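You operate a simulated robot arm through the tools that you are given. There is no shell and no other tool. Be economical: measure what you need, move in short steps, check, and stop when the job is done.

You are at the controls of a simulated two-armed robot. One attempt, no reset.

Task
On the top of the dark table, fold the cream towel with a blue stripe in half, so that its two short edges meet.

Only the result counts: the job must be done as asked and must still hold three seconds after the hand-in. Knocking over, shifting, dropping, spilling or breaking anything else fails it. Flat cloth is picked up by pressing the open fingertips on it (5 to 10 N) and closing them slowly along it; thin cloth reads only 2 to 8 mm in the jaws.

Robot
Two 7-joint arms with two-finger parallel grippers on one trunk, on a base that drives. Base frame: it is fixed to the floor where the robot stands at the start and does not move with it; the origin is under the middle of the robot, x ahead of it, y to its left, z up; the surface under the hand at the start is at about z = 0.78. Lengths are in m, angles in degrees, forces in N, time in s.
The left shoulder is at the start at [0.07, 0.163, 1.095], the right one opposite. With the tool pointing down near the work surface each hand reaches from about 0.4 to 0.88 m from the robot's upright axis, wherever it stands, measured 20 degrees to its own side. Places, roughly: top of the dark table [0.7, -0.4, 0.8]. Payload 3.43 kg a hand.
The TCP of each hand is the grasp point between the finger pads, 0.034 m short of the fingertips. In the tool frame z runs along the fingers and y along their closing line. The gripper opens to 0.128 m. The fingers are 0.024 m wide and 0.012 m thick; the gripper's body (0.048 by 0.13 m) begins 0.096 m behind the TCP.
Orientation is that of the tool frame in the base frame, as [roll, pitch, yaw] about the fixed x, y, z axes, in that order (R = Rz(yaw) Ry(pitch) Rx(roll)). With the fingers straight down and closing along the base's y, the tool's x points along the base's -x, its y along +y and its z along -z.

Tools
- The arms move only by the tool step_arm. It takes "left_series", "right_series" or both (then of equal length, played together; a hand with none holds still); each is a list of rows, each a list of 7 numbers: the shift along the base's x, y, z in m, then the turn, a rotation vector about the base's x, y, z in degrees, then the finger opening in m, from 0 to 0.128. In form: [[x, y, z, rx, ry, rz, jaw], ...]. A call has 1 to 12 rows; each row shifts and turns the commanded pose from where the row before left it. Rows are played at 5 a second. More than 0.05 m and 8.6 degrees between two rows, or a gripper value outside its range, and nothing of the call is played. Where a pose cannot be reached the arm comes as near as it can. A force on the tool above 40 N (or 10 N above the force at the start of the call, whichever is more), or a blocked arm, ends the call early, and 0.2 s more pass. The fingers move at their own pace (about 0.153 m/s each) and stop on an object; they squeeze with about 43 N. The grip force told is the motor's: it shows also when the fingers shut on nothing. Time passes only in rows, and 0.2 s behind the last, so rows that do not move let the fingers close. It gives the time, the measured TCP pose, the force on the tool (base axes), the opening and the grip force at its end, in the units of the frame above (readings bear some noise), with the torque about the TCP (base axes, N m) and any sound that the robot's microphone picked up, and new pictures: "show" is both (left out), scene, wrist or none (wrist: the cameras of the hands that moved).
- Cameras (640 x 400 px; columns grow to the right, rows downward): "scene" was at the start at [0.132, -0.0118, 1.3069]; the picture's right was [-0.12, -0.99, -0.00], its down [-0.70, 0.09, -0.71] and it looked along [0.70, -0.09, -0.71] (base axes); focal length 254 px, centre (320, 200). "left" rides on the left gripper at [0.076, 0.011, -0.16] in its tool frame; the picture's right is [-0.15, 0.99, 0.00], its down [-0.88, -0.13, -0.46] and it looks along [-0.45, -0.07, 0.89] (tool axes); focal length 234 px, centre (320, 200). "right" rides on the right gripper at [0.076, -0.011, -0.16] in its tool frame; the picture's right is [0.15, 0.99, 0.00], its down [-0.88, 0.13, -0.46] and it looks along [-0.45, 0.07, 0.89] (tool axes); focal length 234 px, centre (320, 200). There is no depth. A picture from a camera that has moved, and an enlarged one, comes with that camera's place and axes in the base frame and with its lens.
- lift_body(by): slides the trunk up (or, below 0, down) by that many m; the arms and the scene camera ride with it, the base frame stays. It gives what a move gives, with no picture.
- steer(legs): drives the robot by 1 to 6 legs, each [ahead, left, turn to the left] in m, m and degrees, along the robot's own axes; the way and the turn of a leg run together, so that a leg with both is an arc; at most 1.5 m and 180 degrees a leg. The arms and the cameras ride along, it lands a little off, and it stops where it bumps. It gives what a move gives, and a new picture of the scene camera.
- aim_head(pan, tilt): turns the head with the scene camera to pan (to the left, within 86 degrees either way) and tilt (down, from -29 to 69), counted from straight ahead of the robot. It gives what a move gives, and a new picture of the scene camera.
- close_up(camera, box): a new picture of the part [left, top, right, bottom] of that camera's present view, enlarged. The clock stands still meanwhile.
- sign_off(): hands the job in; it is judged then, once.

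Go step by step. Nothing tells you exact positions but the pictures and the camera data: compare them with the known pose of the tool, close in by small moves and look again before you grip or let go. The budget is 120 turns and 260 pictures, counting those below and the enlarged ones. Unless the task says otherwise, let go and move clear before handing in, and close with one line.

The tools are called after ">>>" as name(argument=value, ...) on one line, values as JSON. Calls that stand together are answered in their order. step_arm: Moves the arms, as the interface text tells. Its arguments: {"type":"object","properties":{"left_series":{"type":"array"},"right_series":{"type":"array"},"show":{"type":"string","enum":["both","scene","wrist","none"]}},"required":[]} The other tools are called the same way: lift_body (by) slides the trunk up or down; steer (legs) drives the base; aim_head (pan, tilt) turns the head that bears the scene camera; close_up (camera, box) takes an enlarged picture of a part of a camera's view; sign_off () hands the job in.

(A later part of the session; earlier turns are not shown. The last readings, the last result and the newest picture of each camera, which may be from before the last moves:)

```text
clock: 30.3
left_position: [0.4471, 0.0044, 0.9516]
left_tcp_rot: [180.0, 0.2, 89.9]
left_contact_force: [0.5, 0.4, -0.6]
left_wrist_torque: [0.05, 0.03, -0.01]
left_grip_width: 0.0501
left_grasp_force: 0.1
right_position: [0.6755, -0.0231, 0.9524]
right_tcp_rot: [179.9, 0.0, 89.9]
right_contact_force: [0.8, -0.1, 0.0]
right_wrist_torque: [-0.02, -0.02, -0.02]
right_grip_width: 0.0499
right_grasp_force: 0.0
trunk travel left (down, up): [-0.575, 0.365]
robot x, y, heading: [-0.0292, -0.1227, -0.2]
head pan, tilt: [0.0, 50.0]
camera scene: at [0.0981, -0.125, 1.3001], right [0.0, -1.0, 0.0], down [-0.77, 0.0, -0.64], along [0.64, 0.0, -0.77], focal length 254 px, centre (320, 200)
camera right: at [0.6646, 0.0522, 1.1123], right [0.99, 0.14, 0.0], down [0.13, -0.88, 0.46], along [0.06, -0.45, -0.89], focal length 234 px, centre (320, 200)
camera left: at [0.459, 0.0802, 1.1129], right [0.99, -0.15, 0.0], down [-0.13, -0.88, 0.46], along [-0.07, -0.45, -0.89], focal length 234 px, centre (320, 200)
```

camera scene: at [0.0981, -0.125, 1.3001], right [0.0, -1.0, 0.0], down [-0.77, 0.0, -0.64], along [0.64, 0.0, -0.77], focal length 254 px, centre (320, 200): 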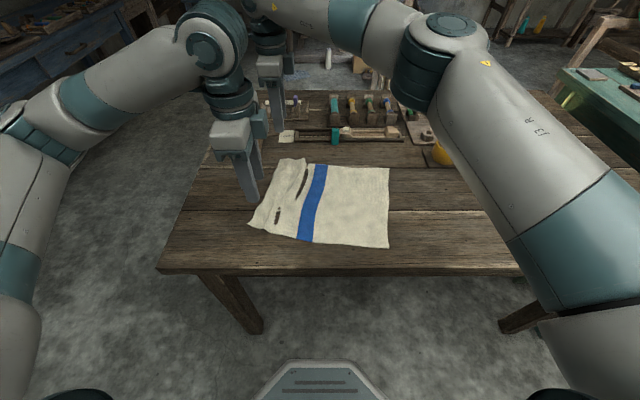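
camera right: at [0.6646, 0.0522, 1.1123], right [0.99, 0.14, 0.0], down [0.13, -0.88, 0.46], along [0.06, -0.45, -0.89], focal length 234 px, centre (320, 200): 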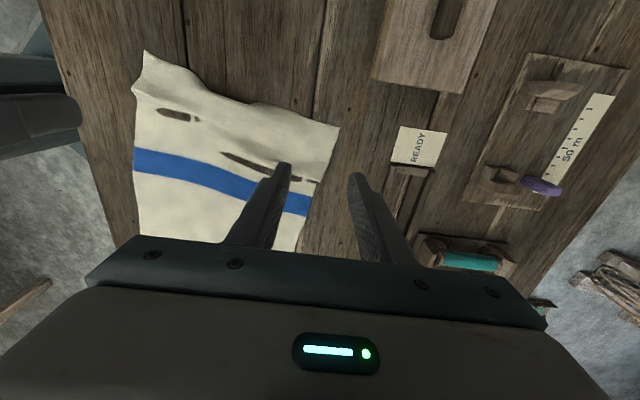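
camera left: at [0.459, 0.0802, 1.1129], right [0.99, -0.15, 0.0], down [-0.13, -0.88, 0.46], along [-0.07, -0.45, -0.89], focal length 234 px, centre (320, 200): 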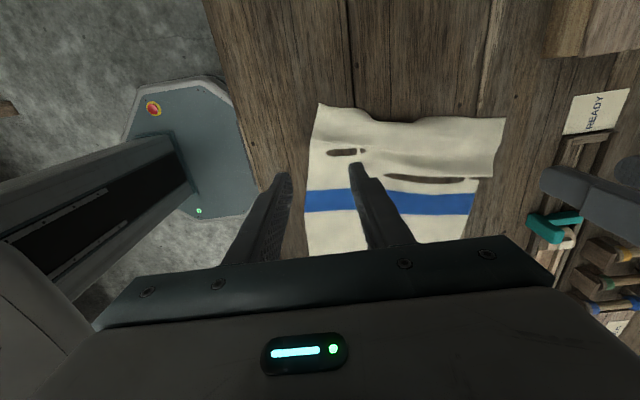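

The cloth has turned about 12° clockwise: the left edge runs from (0.452,0.052) to (0.698,-0.001), and the right edge runs parallel to it. I align the hands to it and lower to just above the edge.

>>> step_arm(left_series=[[0.017, 0.011, 0, 0, 0, -6, 0.04], [0.017, 0.011, 0, 0, 0, -6, 0.04], [0, 0, -0.04, 0, 0, 0, 0.04], [0, 0, -0.04, 0, 0, 0, 0.04], [0, 0, -0.035, 0, 0, 0, 0.04], [0, 0, 0, 0, 0, 0, 0.04]], right_series=[[-0.003, 0.012, 0, 0, 0, -6, 0.04], [-0.0035, 0.012, 0, 0, 0, -6, 0.04], [0, 0, -0.04, 0, 0, 0, 0.04], [0, 0, -0.04, 0, 0, 0, 0.04], [0, 0, -0.035, 0, 0, 0, 0.04], [0, 0, 0, 0, 0, 0, 0.04]], show="both")

```text
clock: 31.7
left_position: [0.4807, 0.0291, 0.8373]
left_tcp_rot: [180.0, 0.1, 77.9]
left_contact_force: [-0.1, -0.2, 0.0]
left_wrist_torque: [-0.01, -0.03, 0.06]
left_grip_width: 0.0398
left_grasp_force: 0.1
right_position: [0.667, 0.003, 0.8373]
right_tcp_rot: [-179.9, 0.1, 78.0]
right_contact_force: [-0.1, 0.0, 1.0]
right_wrist_torque: [0.0, 0.04, -0.04]
right_grip_width: 0.0398
right_grasp_force: 0.1
trunk travel left (down, up): [-0.575, 0.365]
robot x, y, heading: [-0.03, -0.1237, -0.2]
head pan, tilt: [0.0, 50.0]
camera scene: at [0.0974, -0.1252, 1.3003], right [0.0, -1.0, 0.0], down [-0.77, 0.0, -0.64], along [0.64, 0.0, -0.77], focal length 254 px, centre (320, 200)
camera right: at [0.6723, 0.0783, 0.9965], right [1.0, -0.06, 0.0], down [-0.06, -0.89, 0.46], along [-0.03, -0.45, -0.89], focal length 234 px, centre (320, 200)
camera left: at [0.5081, 0.0996, 0.9978], right [0.94, -0.35, 0.0], down [-0.31, -0.83, 0.46], along [-0.16, -0.43, -0.89], focal length 234 px, centre (320, 200)
```

scene: 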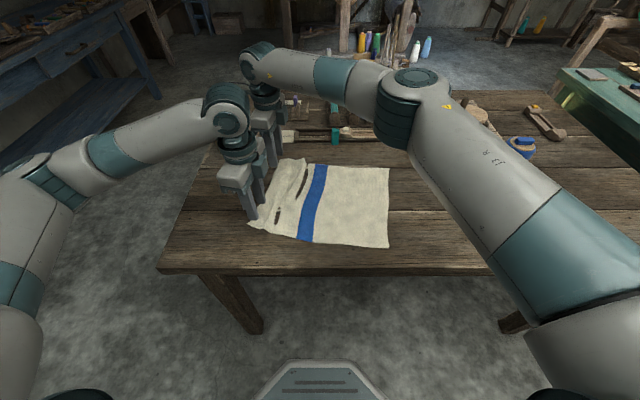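
right: 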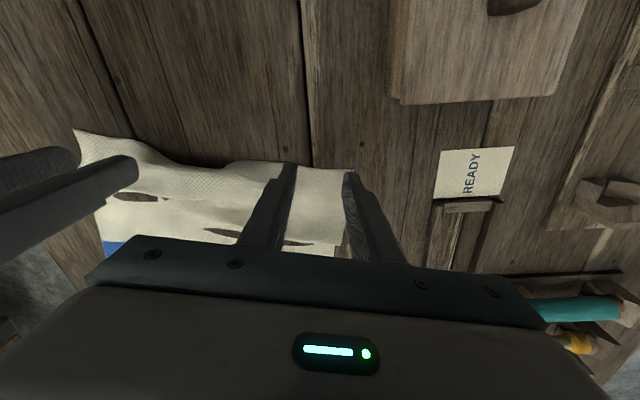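
left: 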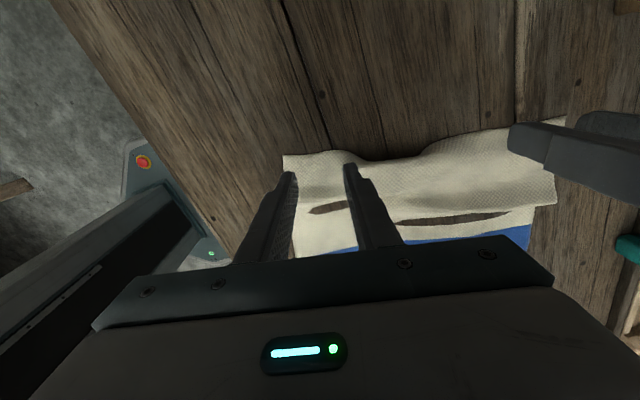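

Both are placed well: right fingers half on the edge, left fully on. After small corrections I descend to contact.

>>> step_arm(left_series=[[0.006, 0.003, -0.01, 0, 0, 0, 0.04], [0, 0, -0.007, 0, 0, 0, 0.04], [0, 0, -0.003, 0, 0, 0, 0.04], [0, 0, -0.001, 0, 0, 0, 0.04], [0, 0, 0, 0, 0, 0, 0.04]], right_series=[[-0.001, -0.003, -0.01, 0, 0, 0, 0.04], [0, 0, -0.007, 0, 0, 0, 0.04], [0, 0, -0.003, 0, 0, 0, 0.04], [0, 0, -0.001, 0, 0, 0, 0.04], [0, 0, 0, 0, 0, 0, 0.04]], show="none")

```text
clock: 32.9
left_position: [0.487, 0.0297, 0.8162]
left_tcp_rot: [-180.0, 0.1, 77.9]
left_contact_force: [0.1, 0.4, 1.9]
left_wrist_torque: [0.02, -0.03, -0.02]
left_grip_width: 0.0401
left_grasp_force: 0.0
right_position: [0.6681, -0.0024, 0.8163]
right_tcp_rot: [-179.9, 0.0, 77.9]
right_contact_force: [-0.2, 0.0, 1.4]
right_wrist_torque: [0.0, 0.03, -0.02]
right_grip_width: 0.04
right_grasp_force: 0.1
trunk travel left (down, up): [-0.575, 0.365]
robot x, y, heading: [-0.0326, -0.1248, -0.3]
head pan, tilt: [0.0, 50.0]
```

>>> step_arm(left_series=[[0, 0, -0.0007, 0, 0, 0, 0.04], [0, 0, 0, 0, 0, 0, 0.04]], right_series=[[0, 0, -0.0007, 0, 0, 0, 0.04], [0, 0, 0, 0, 0, 0, 0.04]], show="none")

```text
clock: 33.5
left_position: [0.4868, 0.0292, 0.816]
left_tcp_rot: [180.0, 0.0, 77.9]
left_contact_force: [0.9, 0.6, 4.5]
left_wrist_torque: [0.05, -0.12, 0.02]
left_grip_width: 0.0397
left_grasp_force: 0.1
right_position: [0.6684, -0.0031, 0.8164]
right_tcp_rot: [180.0, 0.1, 77.9]
right_contact_force: [0.6, -1.2, 2.9]
right_wrist_torque: [-0.02, 0.03, 0.03]
right_grip_width: 0.0397
right_grasp_force: 0.0
trunk travel left (down, up): [-0.575, 0.365]
robot x, y, heading: [-0.0333, -0.1221, -0.0]
head pan, tilt: [0.0, 50.0]
```

Light contact on both; a bit more pressure, then slow closing.

>>> step_arm(left_series=[[0, 0, -0.0004, 0, 0, 0, 0.04], [0, 0, 0, 0, 0, 0, 0.036], [0, 0, 0, 0, 0, 0, 0.032], [0, 0, 0, 0, 0, 0, 0.028], [0, 0, 0, 0, 0, 0, 0.024], [0, 0, 0, 0, 0, 0, 0.02]], right_series=[[0, 0, -0.0006, 0, 0, 0, 0.04], [0, 0, 0, 0, 0, 0, 0.036], [0, 0, 0, 0, 0, 0, 0.032], [0, 0, 0, 0, 0, 0, 0.028], [0, 0, 0, 0, 0, 0, 0.024], [0, 0, 0, 0, 0, 0, 0.02]], show="wrist")

```text
clock: 34.9
left_position: [0.486, 0.0294, 0.8163]
left_tcp_rot: [180.0, 0.1, 77.9]
left_contact_force: [0.5, -0.1, 5.1]
left_wrist_torque: [-0.02, 0.01, 0.05]
left_grip_width: 0.0195
left_grasp_force: 0.1
right_position: [0.6678, -0.002, 0.8153]
right_tcp_rot: [179.9, -0.1, 77.9]
right_contact_force: [0.6, 0.3, 9.6]
right_wrist_torque: [-0.05, 0.02, -0.01]
right_grip_width: 0.0192
right_grasp_force: 0.1
trunk travel left (down, up): [-0.575, 0.365]
robot x, y, heading: [-0.0305, -0.1233, -0.4]
head pan, tilt: [0.0, 50.0]
camera right: at [0.6727, 0.0738, 0.9754], right [1.0, -0.06, 0.0], down [-0.06, -0.89, 0.46], along [-0.03, -0.45, -0.89], focal length 234 px, centre (320, 200)
camera left: at [0.5131, 0.1007, 0.9764], right [0.94, -0.35, 0.0], down [-0.31, -0.83, 0.46], along [-0.16, -0.43, -0.89], focal length 234 px, centre (320, 200)
```

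right: 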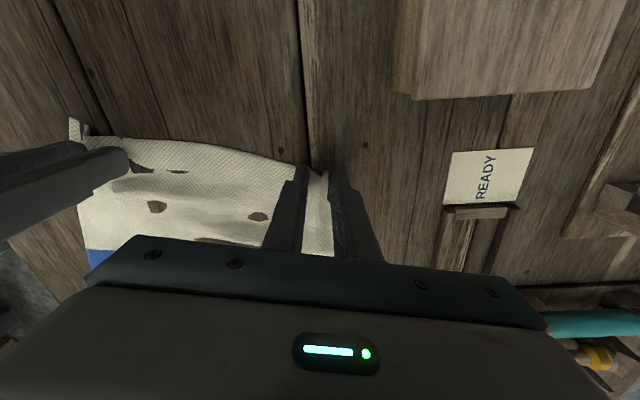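
left: 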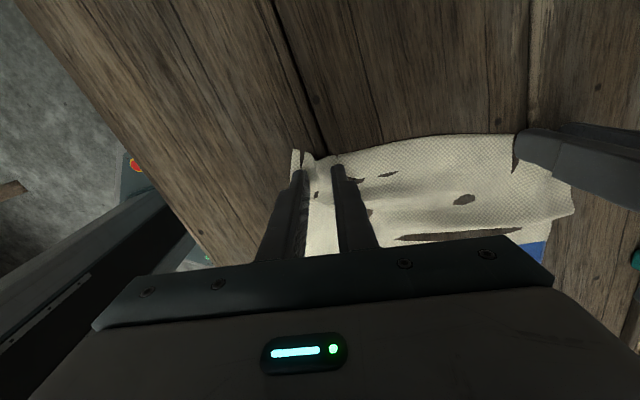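

Both ridges are forming. I finish closing.

>>> step_arm(left_series=[[0, 0, -0.0004, 0, 0, 0, 0.016], [0, 0, 0, 0, 0, 0, 0.012], [0, 0, 0, 0, 0, 0, 0.008], [0, 0, 0, 0, 0, 0, 0.004], [0, 0, 0, 0, 0, 0, 0.0], [0, 0, 0, 0, 0, 0, 0]], right_series=[[0, 0, 0, 0, 0, 0, 0.016], [0, 0, 0, 0, 0, 0, 0.012], [0, 0, 0, 0, 0, 0, 0.008], [0, 0, 0, 0, 0, 0, 0.004], [0, 0, 0, 0, 0, 0, 0.0], [0, 0, 0, 0, 0, 0, 0]], show="wrist")

```text
clock: 36.3
left_position: [0.4877, 0.0311, 0.8168]
left_tcp_rot: [179.7, -0.1, 78.1]
left_contact_force: [27.9, -4.9, 0.8]
left_wrist_torque: [-0.19, -0.95, -0.07]
left_grip_width: 0.0026
left_grasp_force: 37.8
right_position: [0.6646, -0.002, 0.8156]
right_tcp_rot: [-179.8, -0.1, 78.1]
right_contact_force: [-30.5, 5.8, 15.3]
right_wrist_torque: [0.19, 1.06, -0.01]
right_grip_width: 0.0028
right_grasp_force: 37.2
trunk travel left (down, up): [-0.575, 0.365]
robot x, y, heading: [-0.0331, -0.1216, -0.1]
head pan, tilt: [0.0, 50.0]
camera right: at [0.6707, 0.0751, 0.9754], right [1.0, -0.06, 0.0], down [-0.05, -0.89, 0.45], along [-0.03, -0.45, -0.89], focal length 234 px, centre (320, 200)
camera left: at [0.5131, 0.1013, 0.9772], right [0.94, -0.35, 0.01], down [-0.31, -0.83, 0.46], along [-0.15, -0.43, -0.89], focal length 234 px, centre (320, 200)
```

right: 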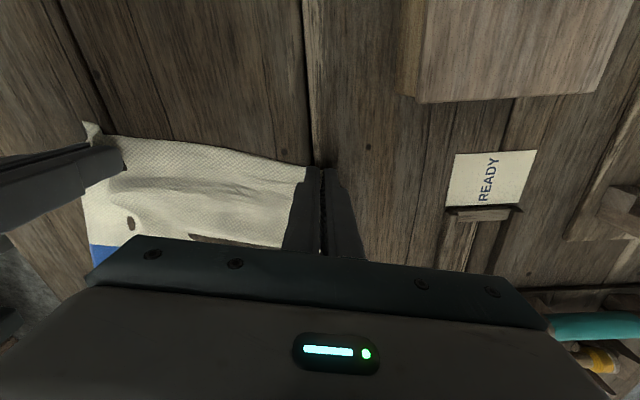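
left: 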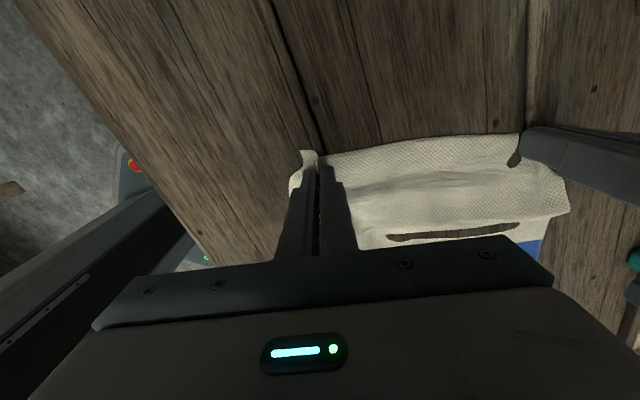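

Both hold firmly (2.6–2.8 mm) with the edge taut between them. I relax the tension by moving the hands slightly together, then lift and look.

>>> step_arm(left_series=[[0.003, -0.001, 0.01, 0, 0, 0, 0], [0, 0, 0.02, 0, 0, 0, 0], [-0.001, -0.005, 0.03, 0, 0, 0, 0], [-0.002, -0.01, 0.03, 0, 0, 0, 0]], right_series=[[-0.003, 0.001, 0.01, 0, 0, 0, 0], [0, 0, 0.02, 0, 0, 0, 0], [-0.001, -0.005, 0.03, 0, 0, 0, 0], [-0.002, -0.01, 0.03, 0, 0, 0, 0]], show="both")

```text
clock: 37.3
left_position: [0.4865, 0.0128, 0.9045]
left_tcp_rot: [-180.0, 0.0, 77.9]
left_contact_force: [17.7, -3.7, 1.5]
left_wrist_torque: [-0.1, -0.59, -0.12]
left_grip_width: 0.0022
left_grasp_force: 37.4
right_position: [0.6613, -0.018, 0.9051]
right_tcp_rot: [-179.9, -0.2, 77.9]
right_contact_force: [-16.9, 2.8, -0.7]
right_wrist_torque: [0.13, 0.56, -0.01]
right_grip_width: 0.0025
right_grasp_force: 37.1
trunk travel left (down, up): [-0.575, 0.365]
robot x, y, heading: [-0.0305, -0.1237, -0.0]
head pan, tilt: [0.0, 50.0]
camera scene: at [0.0971, -0.1262, 1.3001], right [0.0, -1.0, 0.0], down [-0.77, 0.0, -0.64], along [0.64, 0.0, -0.77], focal length 254 px, centre (320, 200)
camera right: at [0.6666, 0.0585, 1.0664], right [1.0, -0.06, 0.0], down [-0.06, -0.89, 0.45], along [-0.03, -0.45, -0.89], focal length 234 px, centre (320, 200)
camera left: at [0.5135, 0.0847, 1.0659], right [0.94, -0.35, 0.0], down [-0.31, -0.83, 0.46], along [-0.16, -0.43, -0.89], focal length 234 px, centre (320, 200)
```

scene: 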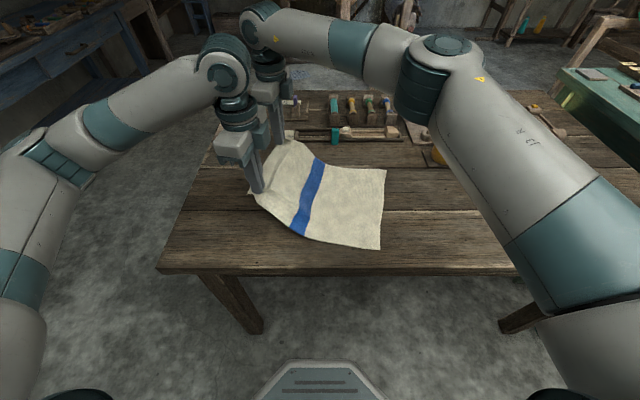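
right: 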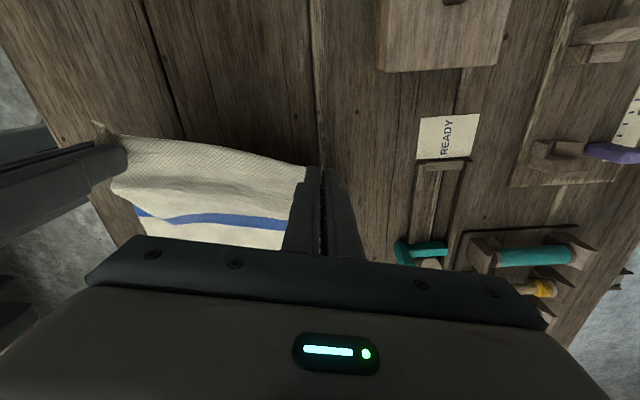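
left: 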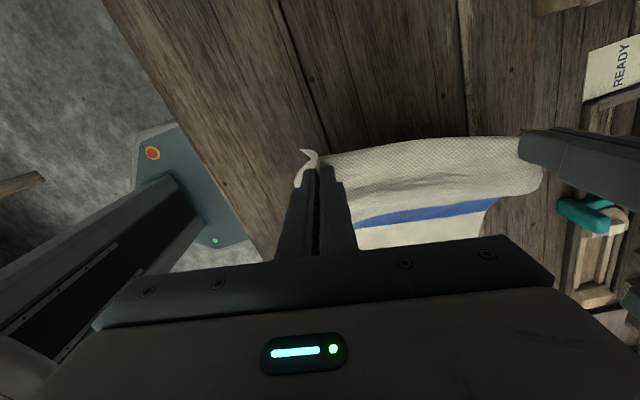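

The lift works well. The right edge now runs from (0.382,-0.261) to (0.648,-0.321), so I carry the held edge over in an arc by about (-0.06,-0.3), tilting the hands so the edge strip turns with the cloth.

>>> step_arm(left_series=[[-0.003, -0.02, 0.02, 0, 0, 0, 0], [-0.003, -0.025, 0.015, 3.9, -0.84, 0, 0], [-0.004, -0.025, 0.01, 3.9, -0.84, 0, 0], [-0.005, -0.025, 0.005, 3.9, -0.84, 0, 0], [-0.005, -0.025, 0, 3.9, -0.84, 0, 0], [-0.005, -0.025, 0, 3.9, -0.84, 0, 0], [-0.005, -0.025, -0.005, 3.9, -0.84, 0, 0], [-0.005, -0.025, -0.01, 3.9, -0.84, 0, 0]], right_series=[[-0.007, -0.02, 0.02, 0, 0, 0, 0], [-0.005, -0.025, 0.015, 3.9, -0.84, 0, 0], [-0.005, -0.025, 0.01, 3.9, -0.84, 0, 0], [-0.005, -0.025, 0.005, 3.9, -0.84, 0, 0], [-0.005, -0.025, 0, 3.9, -0.84, 0, 0], [-0.005, -0.025, 0, 3.9, -0.84, 0, 0], [-0.005, -0.025, -0.005, 3.9, -0.84, 0, 0], [-0.005, -0.025, -0.01, 3.9, -0.84, 0, 0]], show="both")

```text
clock: 39.1
left_position: [0.4528, -0.183, 0.9414]
left_tcp_rot: [180.0, -28.1, 77.8]
left_contact_force: [0.3, 0.6, -1.0]
left_wrist_torque: [0.06, -0.01, 0.0]
left_grip_width: 0.0023
left_grasp_force: 37.2
right_position: [0.6209, -0.2147, 0.9399]
right_tcp_rot: [-180.0, -28.0, 77.8]
right_contact_force: [0.3, -0.3, -0.3]
right_wrist_torque: [0.01, 0.0, 0.0]
right_grip_width: 0.0025
right_grasp_force: 37.2
trunk travel left (down, up): [-0.575, 0.365]
robot x, y, heading: [-0.0309, -0.127, -0.3]
head pan, tilt: [0.0, 50.0]
camera scene: at [0.0977, -0.1287, 1.3002], right [0.0, -1.0, 0.0], down [-0.77, 0.0, -0.64], along [0.64, 0.0, -0.77], focal length 254 px, centre (320, 200)
camera right: at [0.6072, -0.2206, 1.1156], right [0.99, -0.08, 0.07], down [-0.08, -1.0, -0.01], along [0.07, 0.01, -1.0], focal length 234 px, centre (320, 200)
camera left: at [0.4624, -0.1938, 1.1197], right [0.94, -0.33, -0.07], down [-0.33, -0.94, -0.01], along [-0.06, 0.03, -1.0], focal length 234 px, centre (320, 200)
```

scene: 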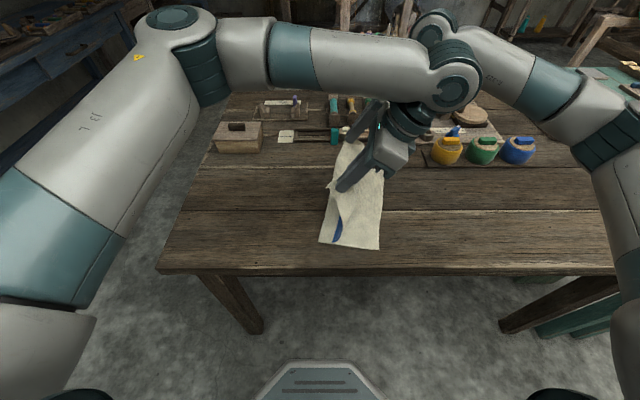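
right: 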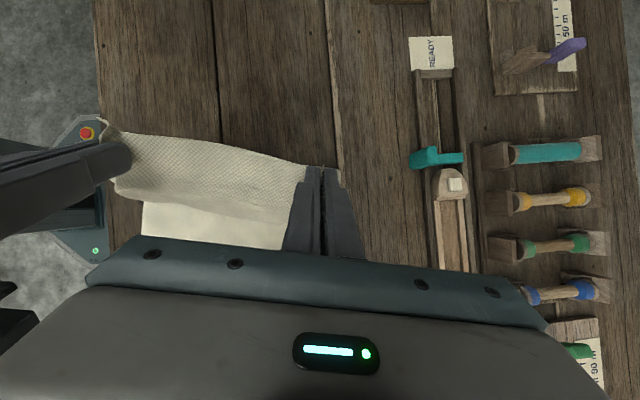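
left: 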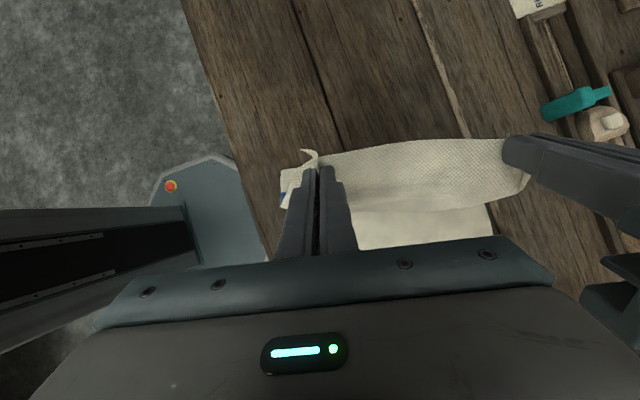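

The fold is forming. I zoom in to check the geometry.

>>> close_up(camera="scene", box=[260, 130, 460, 260])

```text
3.08 times, centred on (360, 195) of scene
camera zoom: at [0.0977, -0.1287, 1.3002], right [0.0, -1.0, 0.0], down [-0.77, 0.0, -0.64], along [0.64, 0.0, -0.77], focal length 782 px, centre (197, 215)
```

zoom: 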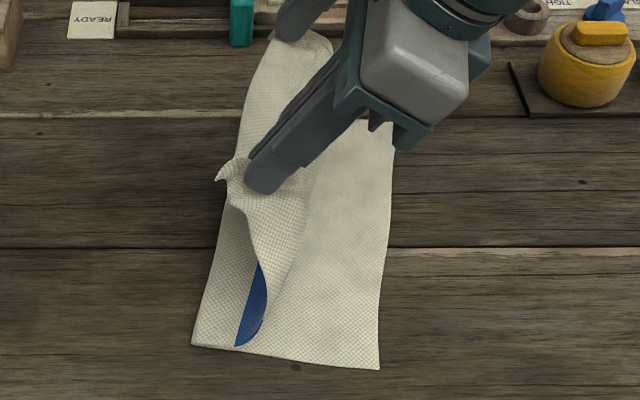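

The lower layer is only about 0.14 m deep and the upper sheet has slack. I bring the hands back +y a little while lowering so the fold line rolls out to half.

>>> step_arm(left_series=[[0.005, 0.025, -0.01, 0, 0, 0, 0], [0.005, 0.025, -0.02, 0, 0, 0, 0], [0.002, 0.01, -0.02, 0, 0, 0, 0], [0, 0, -0.01, 0, 0, 0, 0], [0, 0, 0, 0, 0, 0, 0]], right_series=[[0.005, 0.025, -0.01, 0, 0, 0, 0], [0.005, 0.025, -0.02, 0, 0, 0, 0], [0.002, 0.01, -0.02, 0, 0, 0, 0], [0, 0, -0.01, 0, 0, 0, 0], [0, 0, 0, 0, 0, 0, 0]], show="none")

>>> close_up(camera="scene", box=[260, 130, 460, 260])

```text
clock: 40.3
left_position: [0.4633, -0.1212, 0.8804]
left_tcp_rot: [180.0, -27.8, 78.0]
left_contact_force: [0.5, -0.4, -0.8]
left_wrist_torque: [-0.04, 0.01, -0.02]
left_grip_width: 0.0027
left_grasp_force: 36.9
right_position: [0.6314, -0.153, 0.8795]
right_tcp_rot: [180.0, -27.9, 77.9]
right_contact_force: [-0.3, 0.4, -0.6]
right_wrist_torque: [-0.04, 0.0, -0.01]
right_grip_width: 0.0024
right_grasp_force: 36.7
trunk travel left (down, up): [-0.575, 0.365]
robot x, y, heading: [-0.0285, -0.1227, -0.1]
head pan, tilt: [0.0, 50.0]
```

```text
3.08 times, centred on (360, 195) of scene
camera zoom: at [0.0979, -0.1251, 1.3002], right [0.0, -1.0, 0.0], down [-0.77, 0.0, -0.64], along [0.64, 0.0, -0.77], focal length 782 px, centre (197, 215)
```

zoom: 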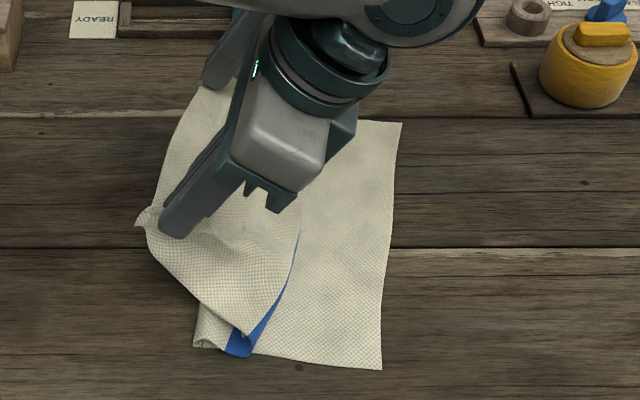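

The sheet hangs straight below the hands, so the fold line follows them; the hands should cross the half line at about 0.18 m height. I go back up and out so the lower layer lies out fully first.

>>> step_arm(left_series=[[0, 0, 0.04, 0, 0, 0, 0], [0.003, 0.015, 0.03, 0, 0, 0, 0], [0.005, 0.025, 0, 0, 0, 0, 0], [0.006, 0.026, -0.01, 0, 0, 0, 0], [0, 0, 0, 0, 0, 0, 0]], right_series=[[0, 0, 0.04, 0, 0, 0, 0], [0.003, 0.015, 0.03, 0, 0, 0, 0], [0.005, 0.025, 0, 0, 0, 0, 0], [0.006, 0.026, -0.01, 0, 0, 0, 0], [0, 0, 0, 0, 0, 0, 0]], show="none")

>>> close_up(camera="scene", box=[220, 130, 440, 270])

```text
clock: 41.5
left_position: [0.4797, -0.0562, 0.9425]
left_tcp_rot: [179.9, -27.9, 77.9]
left_contact_force: [1.5, 0.4, -0.3]
left_wrist_torque: [0.02, 0.0, -0.02]
left_grip_width: 0.0025
left_grasp_force: 37.0
right_position: [0.6475, -0.0859, 0.9403]
right_tcp_rot: [-180.0, -28.1, 77.8]
right_contact_force: [0.4, -0.6, -0.2]
right_wrist_torque: [0.04, -0.02, 0.01]
right_grip_width: 0.0025
right_grasp_force: 36.9
trunk travel left (down, up): [-0.575, 0.365]
robot x, y, heading: [-0.0298, -0.1205, -0.0]
head pan, tilt: [0.0, 50.0]
```

```text
2.86 times, centred on (330, 200) of scene
camera zoom: at [0.0977, -0.1267, 1.3002], right [0.0, -1.0, 0.0], down [-0.77, 0.0, -0.64], along [0.64, 0.0, -0.77], focal length 726 px, centre (291, 200)
```

zoom: 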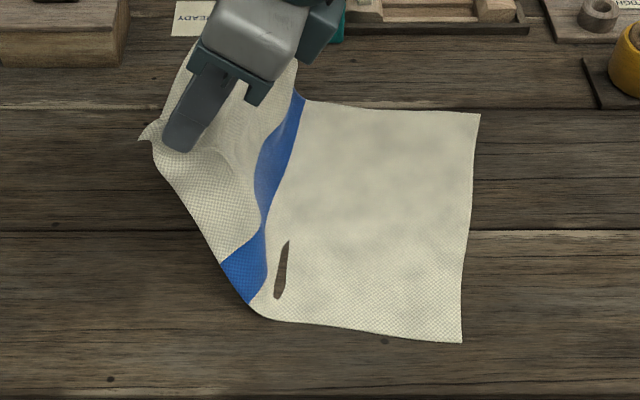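

The lower layer now lies out to about half. I go up over the half line, then diagonally down toward the right edge with more tilt.

>>> step_arm(left_series=[[-0.003, -0.015, 0.02, 0, 0, 0, 0], [-0.005, -0.022, 0.02, 0, 0, 0, 0], [-0.005, -0.022, 0.005, 0, 0, 0, 0], [-0.0046, -0.022, -0.015, 3.6, -0.78, 0, 0], [-0.0046, -0.022, -0.02, 3.6, -0.78, 0, 0], [-0.0046, -0.022, -0.02, 3.6, -0.78, 0, 0], [-0.0046, -0.022, -0.02, 3.6, -0.78, 0, 0], [-0.0046, -0.022, -0.02, 3.6, -0.78, 0, 0]], right_series=[[-0.003, -0.015, 0.02, 0, 0, 0, 0], [-0.005, -0.022, 0.02, 0, 0, 0, 0], [-0.005, -0.022, 0.005, 0, 0, 0, 0], [-0.0046, -0.022, -0.015, 3.6, -0.78, 0, 0], [-0.0046, -0.022, -0.02, 3.6, -0.78, 0, 0], [-0.0046, -0.022, -0.02, 3.6, -0.78, 0, 0], [-0.0046, -0.022, -0.02, 3.6, -0.78, 0, 0], [-0.0046, -0.022, -0.02, 3.6, -0.78, 0, 0]], show="wrist")

>>> close_up(camera="scene", box=[220, 130, 460, 270])

```text
clock: 43.3
left_position: [0.4415, -0.2249, 0.8918]
left_tcp_rot: [179.9, -46.5, 78.0]
left_contact_force: [-0.2, -0.5, -0.7]
left_wrist_torque: [0.02, 0.0, -0.03]
left_grip_width: 0.0026
left_grasp_force: 36.7
right_position: [0.608, -0.2549, 0.8883]
right_tcp_rot: [179.9, -46.5, 78.0]
right_contact_force: [0.8, -0.5, -0.5]
right_wrist_torque: [0.02, 0.0, 0.02]
right_grip_width: 0.0024
right_grasp_force: 37.2
trunk travel left (down, up): [-0.575, 0.365]
robot x, y, heading: [-0.0328, -0.1225, -0.0]
head pan, tilt: [0.0, 50.0]
camera right: at [0.5847, -0.3151, 1.053], right [0.99, -0.11, 0.11], down [-0.07, -0.94, -0.33], along [0.14, 0.31, -0.94], focal length 234 px, centre (320, 200)
camera left: at [0.4397, -0.2904, 1.0573], right [0.95, -0.31, -0.1], down [-0.32, -0.89, -0.32], along [0.01, 0.34, -0.94], focal length 234 px, centre (320, 200)
```

right: 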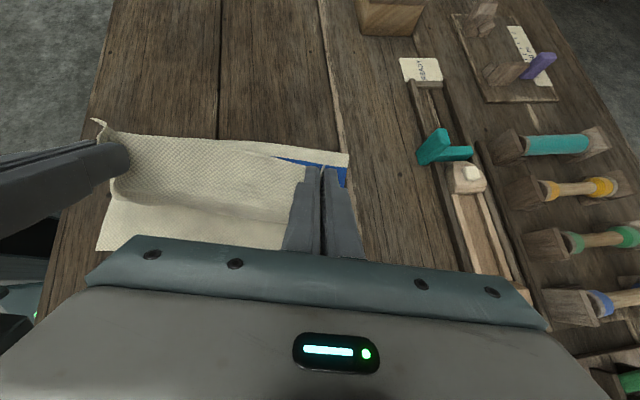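
left: 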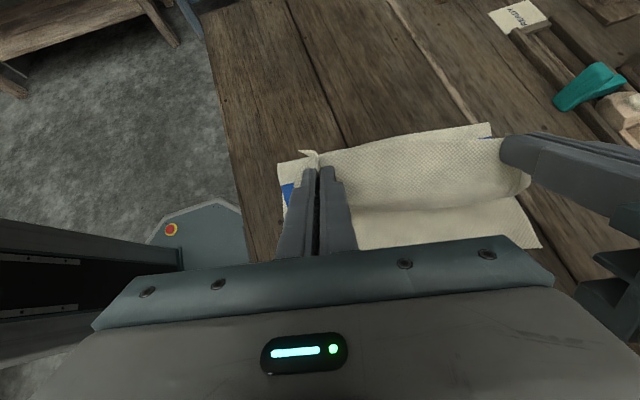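

```text
2.67 times, centred on (340, 200) of scene
camera zoom: at [0.0974, -0.128, 1.3003], right [0.0, -1.0, 0.0], down [-0.77, 0.0, -0.64], along [0.64, 0.0, -0.77], focal length 678 px, centre (267, 200)
```

zoom: 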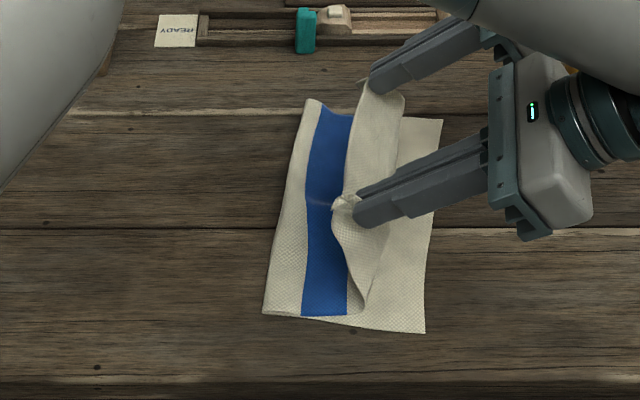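

The fold is nearly there, but the lower layer is 0.14 m instead of 0.18 m (the stripe should sit right at the fold) because the path was a little high. I go back out and repeat with a lower path.

>>> step_arm(left_series=[[0.0056, 0.026, 0.02, 0, 0, 0, 0], [0.0056, 0.026, 0.02, 0, 0, 0, 0], [0.0056, 0.026, 0.015, 0, 0, 0, 0], [0.0056, 0.026, 0.01, 0, 0, 0, 0], [0.005, 0.023, -0.015, 0, 0, 0, 0], [0.005, 0.023, -0.02, 0, 0, 0, 0], [0.005, 0.023, -0.02, 0, 0, 0, 0], [0, 0, 0, 0, 0, 0, 0]], right_series=[[0.0056, 0.026, 0.02, 0, 0, 0, 0], [0.0056, 0.026, 0.02, 0, 0, 0, 0], [0.0056, 0.026, 0.015, 0, 0, 0, 0], [0.0056, 0.026, 0.01, 0, 0, 0, 0], [0.005, 0.023, -0.015, 0, 0, 0, 0], [0.005, 0.023, -0.02, 0, 0, 0, 0], [0.005, 0.023, -0.02, 0, 0, 0, 0], [0, 0, 0, 0, 0, 0, 0]], show="none")

>>> close_up(camera="scene", box=[220, 130, 460, 270])

```text
clock: 45.1
left_position: [0.4781, -0.0514, 0.9025]
left_tcp_rot: [179.8, -46.2, 78.0]
left_contact_force: [0.6, -0.8, -0.8]
left_wrist_torque: [-0.02, -0.04, -0.08]
left_grip_width: 0.0024
left_grasp_force: 37.6
right_position: [0.6473, -0.0818, 0.9005]
right_tcp_rot: [179.8, -46.4, 77.9]
right_contact_force: [-2.2, -0.1, 0.1]
right_wrist_torque: [0.03, 0.01, 0.06]
right_grip_width: 0.0025
right_grasp_force: 37.3
trunk travel left (down, up): [-0.575, 0.365]
robot x, y, heading: [-0.0297, -0.1195, 0.1]
head pan, tilt: [0.0, 50.0]
```

```text
2.67 times, centred on (340, 200) of scene
camera zoom: at [0.0973, -0.1264, 1.3003], right [0.0, -1.0, 0.0], down [-0.77, 0.0, -0.64], along [0.64, 0.0, -0.77], focal length 678 px, centre (267, 200)
```

zoom: 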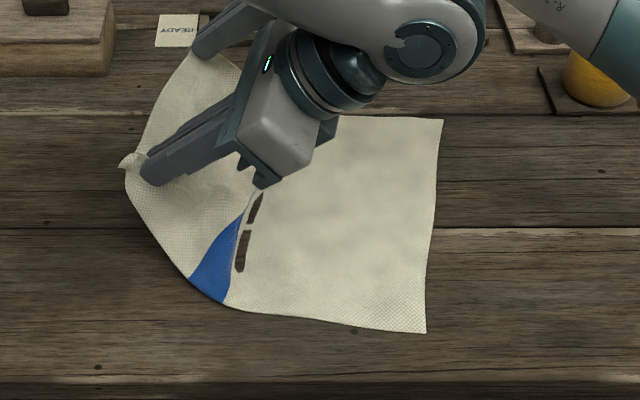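

Now the crossing: up to 0.15 m at the half line, then diagonally down.

>>> step_arm(left_series=[[-0.005, -0.024, 0.018, 0, 0, 0, 0], [-0.005, -0.024, 0.018, 0, 0, 0, 0], [-0.005, -0.024, 0.016, 0, 0, 0, 0], [-0.0041, -0.019, -0.02, 0, 0, 0, 0], [-0.0041, -0.019, -0.02, 0, 0, 0, 0], [-0.0041, -0.019, -0.02, 0, 0, 0, 0], [-0.0041, -0.019, -0.02, 0, 0, 0, 0], [-0.0042, -0.0195, -0.0175, 0, 0, 0, 0], [0, 0, 0, 0, 0, 0, 0]], right_series=[[-0.005, -0.024, 0.018, 0, 0, 0, 0], [-0.005, -0.024, 0.018, 0, 0, 0, 0], [-0.005, -0.024, 0.016, 0, 0, 0, 0], [-0.0041, -0.019, -0.02, 0, 0, 0, 0], [-0.0041, -0.019, -0.02, 0, 0, 0, 0], [-0.0041, -0.019, -0.02, 0, 0, 0, 0], [-0.0041, -0.019, -0.02, 0, 0, 0, 0], [-0.0042, -0.0195, -0.0175, 0, 0, 0, 0], [0, 0, 0, 0, 0, 0, 0]], show="wrist")

>>> close_up(camera="scene", box=[220, 130, 460, 270])

```text
clock: 47.1
left_position: [0.4456, -0.2174, 0.8516]
left_tcp_rot: [179.9, -46.2, 78.1]
left_contact_force: [1.1, -0.3, 0.5]
left_wrist_torque: [-0.01, 0.01, 0.01]
left_grip_width: 0.0024
left_grasp_force: 37.4
right_position: [0.6135, -0.2459, 0.8526]
right_tcp_rot: [180.0, -46.3, 78.1]
right_contact_force: [0.2, 0.3, 0.4]
right_wrist_torque: [0.0, -0.01, 0.01]
right_grip_width: 0.0026
right_grasp_force: 37.0
trunk travel left (down, up): [-0.575, 0.365]
robot x, y, heading: [-0.0327, -0.1208, -0.2]
head pan, tilt: [0.0, 50.0]
camera right: at [0.5883, -0.3059, 1.0171], right [0.99, -0.11, 0.11], down [-0.07, -0.94, -0.32], along [0.14, 0.31, -0.94], focal length 234 px, centre (320, 200)
camera left: at [0.4427, -0.2828, 1.0183], right [0.95, -0.31, -0.1], down [-0.32, -0.89, -0.32], along [0.0, 0.34, -0.94], focal length 234 px, centre (320, 200)
```

right: 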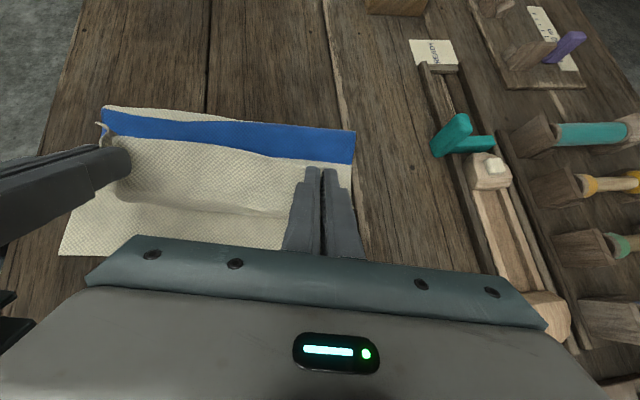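
left: 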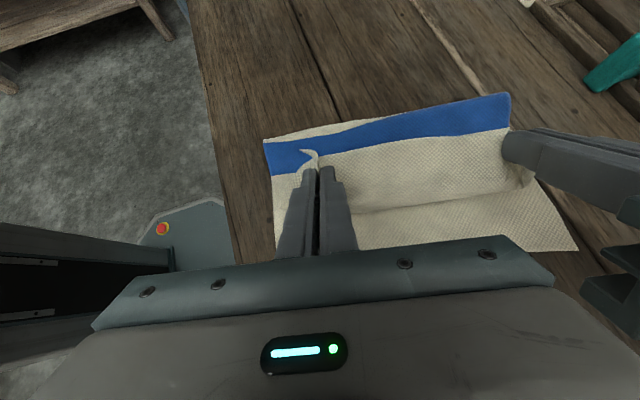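

```text
2.67 times, centred on (340, 200) of scene
camera zoom: at [0.0981, -0.1242, 1.3002], right [0.0, -1.0, 0.0], down [-0.77, 0.0, -0.64], along [0.64, 0.0, -0.77], focal length 678 px, centre (267, 200)
```

zoom: 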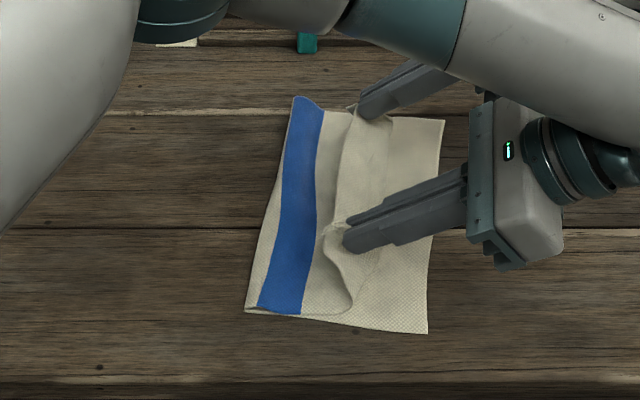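

The fold now lies almost exactly at the stripe. I carry the edge the last 6 cm, lowering and tilting further so that the strip stands up.

>>> step_arm(left_series=[[-0.0025, -0.0117, -0.0044, 3.9, -0.84, 0, 0], [-0.0025, -0.0117, -0.0044, 3.9, -0.84, 0, 0], [-0.0025, -0.0117, -0.0044, 3.9, -0.84, 0, 0], [-0.0025, -0.0117, -0.0044, 3.9, -0.84, 0, 0], [-0.0025, -0.0117, -0.0044, 3.9, -0.84, 0, 0], [0, 0, 0, 0, 0, 0, 0]], right_series=[[-0.0025, -0.0117, -0.0044, 3.9, -0.84, 0, 0], [-0.0025, -0.0117, -0.0044, 3.9, -0.84, 0, 0], [-0.0025, -0.0117, -0.0044, 3.9, -0.84, 0, 0], [-0.0025, -0.0117, -0.0044, 3.9, -0.84, 0, 0], [-0.0025, -0.0117, -0.0044, 3.9, -0.84, 0, 0], [0, 0, 0, 0, 0, 0, 0]], show="both")

>>> close_up(camera="scene", box=[260, 140, 460, 270])

```text
clock: 48.0
left_position: [0.4484, -0.1741, 0.8456]
left_tcp_rot: [178.2, -58.2, 79.0]
left_contact_force: [15.0, -12.4, -1.6]
left_wrist_torque: [-0.19, -0.19, -0.72]
left_grip_width: 0.0024
left_grasp_force: 36.9
left hand out of reach, approached as far as the arm can: row 1, 2, 3, 4
right_position: [0.5951, -0.2742, 0.8378]
right_tcp_rot: [-178.5, -59.2, 78.0]
right_contact_force: [-14.5, 12.5, 0.9]
right_wrist_torque: [0.26, 0.28, 0.52]
right_grip_width: 0.0026
right_grasp_force: 37.2
trunk travel left (down, up): [-0.575, 0.365]
robot x, y, heading: [-0.0308, -0.1227, 0.1]
head pan, tilt: [0.0, 50.0]
stopped in row 4 (left hand): the force on the tool passed its limit at 46 N (the readings are from after the stop); the commanded pose is now the measured one
camera scene: at [0.0979, -0.1254, 1.3002], right [0.0, -1.0, 0.0], down [-0.77, 0.0, -0.64], along [0.64, 0.0, -0.77], focal length 254 px, centre (320, 200)
camera right: at [0.5678, -0.3694, 0.9853], right [0.99, -0.11, 0.11], down [-0.04, -0.85, -0.52], along [0.15, 0.51, -0.84], focal length 234 px, centre (320, 200)
camera left: at [0.4363, -0.2701, 0.9939], right [0.95, -0.29, -0.11], down [-0.3, -0.8, -0.51], along [0.06, 0.52, -0.85], focal length 234 px, centre (320, 200)
```

scene: 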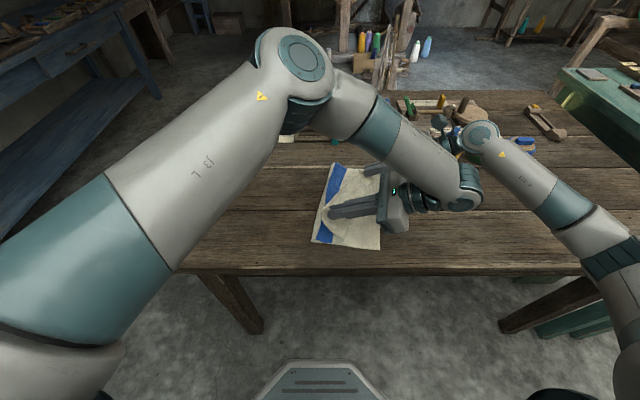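
right: 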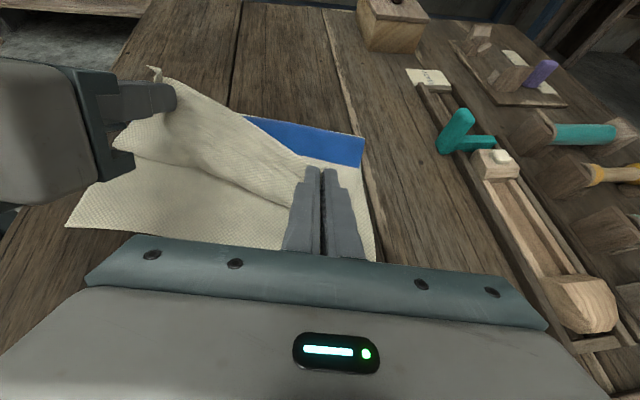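
left: 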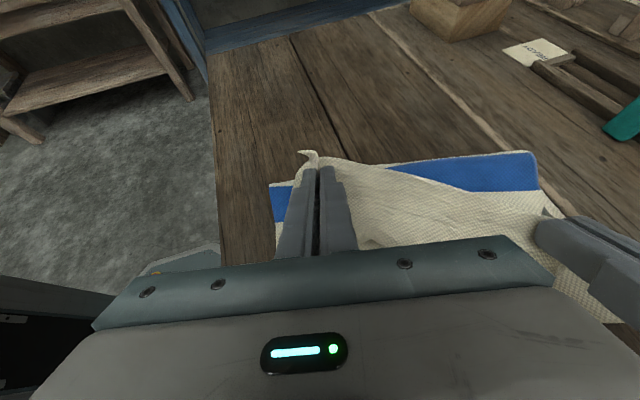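

```text
3.08 times, centred on (360, 205) of scene
camera zoom: at [0.0979, -0.1254, 1.3002], right [0.0, -1.0, 0.0], down [-0.77, 0.0, -0.64], along [0.64, 0.0, -0.77], focal length 782 px, centre (197, 185)
```

zoom: 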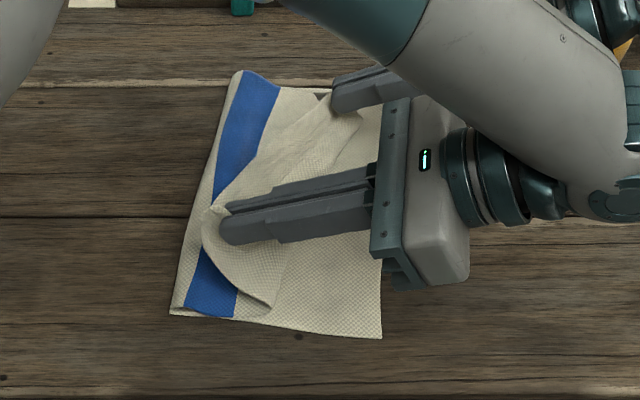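

The left arm can't reach that tilt there. I reduce the left tilt and bring it up level with the right hand.

>>> step_arm(left_series=[[-0.002, -0.012, 0.008, -4.9, 1.05, 0, 0], [-0.003, -0.018, 0.002, -4.9, 1.05, 0, 0], [-0.003, -0.02, 0, -4.9, 1.05, 0, 0], [-0.003, -0.02, -0.004, -4.9, 1.05, 0, 0], [-0.002, -0.014, -0.004, 0, 0, 0, 0], [-0.002, -0.013, -0.003, 0, 0, 0, 0]], right_series=[[0, 0, 0, 0, 0, 0, 0], [0, 0, 0, 0, 0, 0, 0], [0, 0, 0, 0, 0, 0, 0], [0.001, -0.01, 0, 0, 0, 0, 0], [0.001, -0.015, 0, 0, 0, 0, 0], [0.001, -0.014, 0, 0, 0, 0, 0]], show="wrist")

>>> close_up(camera="scene", box=[260, 140, 460, 270])

```text
clock: 49.4
left_position: [0.4318, -0.2686, 0.8429]
left_tcp_rot: [179.0, -38.3, 78.6]
left_contact_force: [4.0, -0.9, -0.3]
left_wrist_torque: [0.0, -0.06, -0.1]
left_grip_width: 0.0025
left_grasp_force: 36.9
right_position: [0.5993, -0.3158, 0.8388]
right_tcp_rot: [-178.8, -59.1, 77.9]
right_contact_force: [-3.9, 0.2, -0.4]
right_wrist_torque: [-0.03, 0.05, 0.12]
right_grip_width: 0.0024
right_grasp_force: 36.7
trunk travel left (down, up): [-0.575, 0.365]
robot x, y, heading: [-0.031, -0.1238, -0.0]
head pan, tilt: [0.0, 50.0]
camera right: at [0.5717, -0.411, 0.9868], right [0.99, -0.12, 0.12], down [-0.04, -0.85, -0.52], along [0.16, 0.51, -0.84], focal length 234 px, centre (320, 200)
camera left: at [0.4325, -0.311, 1.0168], right [0.94, -0.32, -0.08], down [-0.33, -0.93, -0.19], along [-0.01, 0.21, -0.98], focal length 234 px, centre (320, 200)
```

right: 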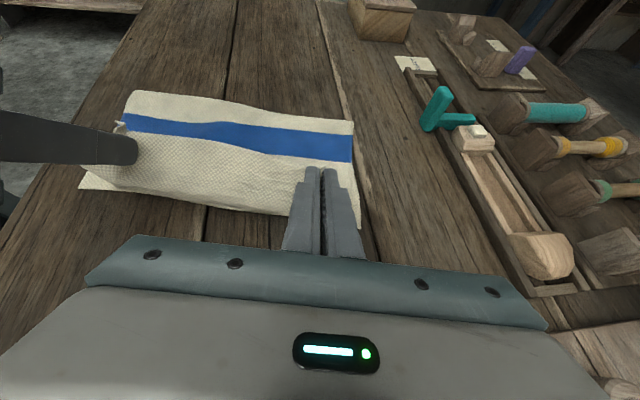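
left: 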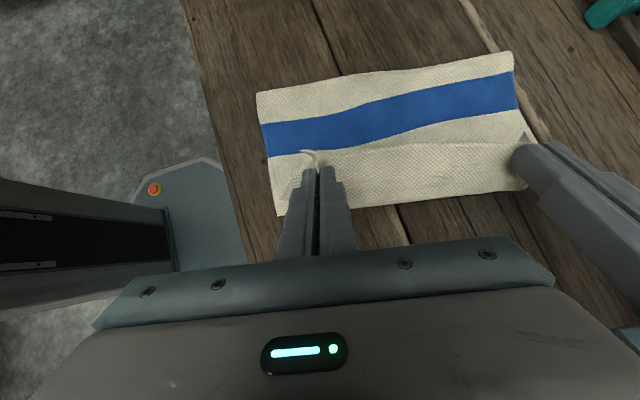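

```text
3.08 times, centred on (360, 205) of scene
camera zoom: at [0.0977, -0.1258, 1.3002], right [0.0, -1.0, 0.0], down [-0.77, 0.0, -0.64], along [0.64, 0.0, -0.77], focal length 782 px, centre (197, 185)
```

zoom: 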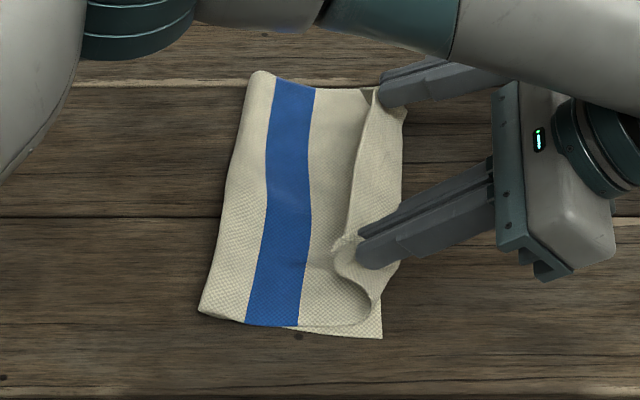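

The late, uneven approach pulled the fold back to 0.14 m. I repeat the out-and-over move, now with both hands at the same 39° tilt, which the left arm can reach.

>>> step_arm(left_series=[[0.002, 0.012, 0.03, 0, 0, 0, 0], [0.0058, 0.0272, 0.025, 0, 0, 0, 0], [0.006, 0.028, 0.02, 0, 0, 0, 0], [0.006, 0.028, 0.02, 0, 0, 0, 0], [0.006, 0.028, 0.01, 0, 0, 0, 0], [0.006, 0.028, 0.01, 0, 0, 0, 0], [0.005, 0.023, -0.015, 0, 0, 0, 0], [0.005, 0.023, -0.02, 0, 0, 0, 0], [0.005, 0.023, -0.02, 0, 0, 0, 0], [0, 0, 0, 0, 0, 0, 0]], right_series=[[0.0024, 0.014, 0.03, -4.9, 1.05, 0, 0], [0.006, 0.029, 0.026, -4.9, 1.05, 0, 0], [0.006, 0.03, 0.022, -4.9, 1.05, 0, 0], [0.006, 0.03, 0.022, -4.9, 1.05, 0, 0], [0.006, 0.028, 0.01, 0, 0, 0, 0], [0.006, 0.028, 0.01, 0, 0, 0, 0], [0.005, 0.023, -0.015, 0, 0, 0, 0], [0.005, 0.023, -0.02, 0, 0, 0, 0], [0.005, 0.023, -0.02, 0, 0, 0, 0], [0, 0, 0, 0, 0, 0, 0]], show="none")

>>> close_up(camera="scene", box=[220, 130, 460, 270])

```text
clock: 51.6
left_position: [0.4758, -0.0512, 0.9034]
left_tcp_rot: [179.0, -38.5, 78.5]
left_contact_force: [3.7, 0.2, -0.5]
left_wrist_torque: [-0.01, -0.04, -0.12]
left_grip_width: 0.0024
left_grasp_force: 36.8
right_position: [0.646, -0.0879, 0.9034]
right_tcp_rot: [-179.0, -39.1, 77.8]
right_contact_force: [-3.0, 0.5, 0.5]
right_wrist_torque: [-0.02, 0.04, 0.11]
right_grip_width: 0.0024
right_grasp_force: 37.1
trunk travel left (down, up): [-0.575, 0.365]
robot x, y, heading: [-0.031, -0.1226, 0.1]
head pan, tilt: [0.0, 50.0]
```

```text
2.67 times, centred on (340, 200) of scene
camera zoom: at [0.0974, -0.1264, 1.3003], right [0.0, -1.0, 0.0], down [-0.77, 0.0, -0.64], along [0.64, 0.0, -0.77], focal length 678 px, centre (267, 200)
```

zoom: 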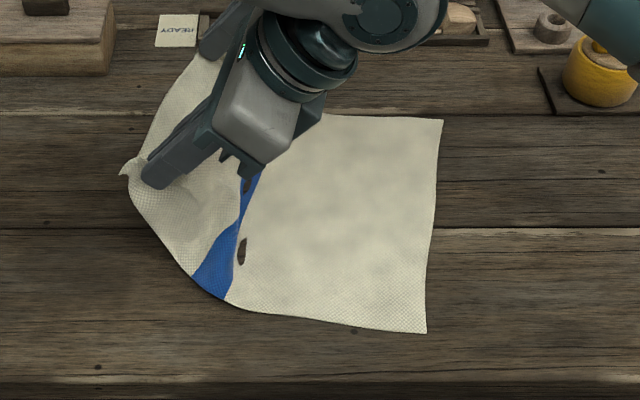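

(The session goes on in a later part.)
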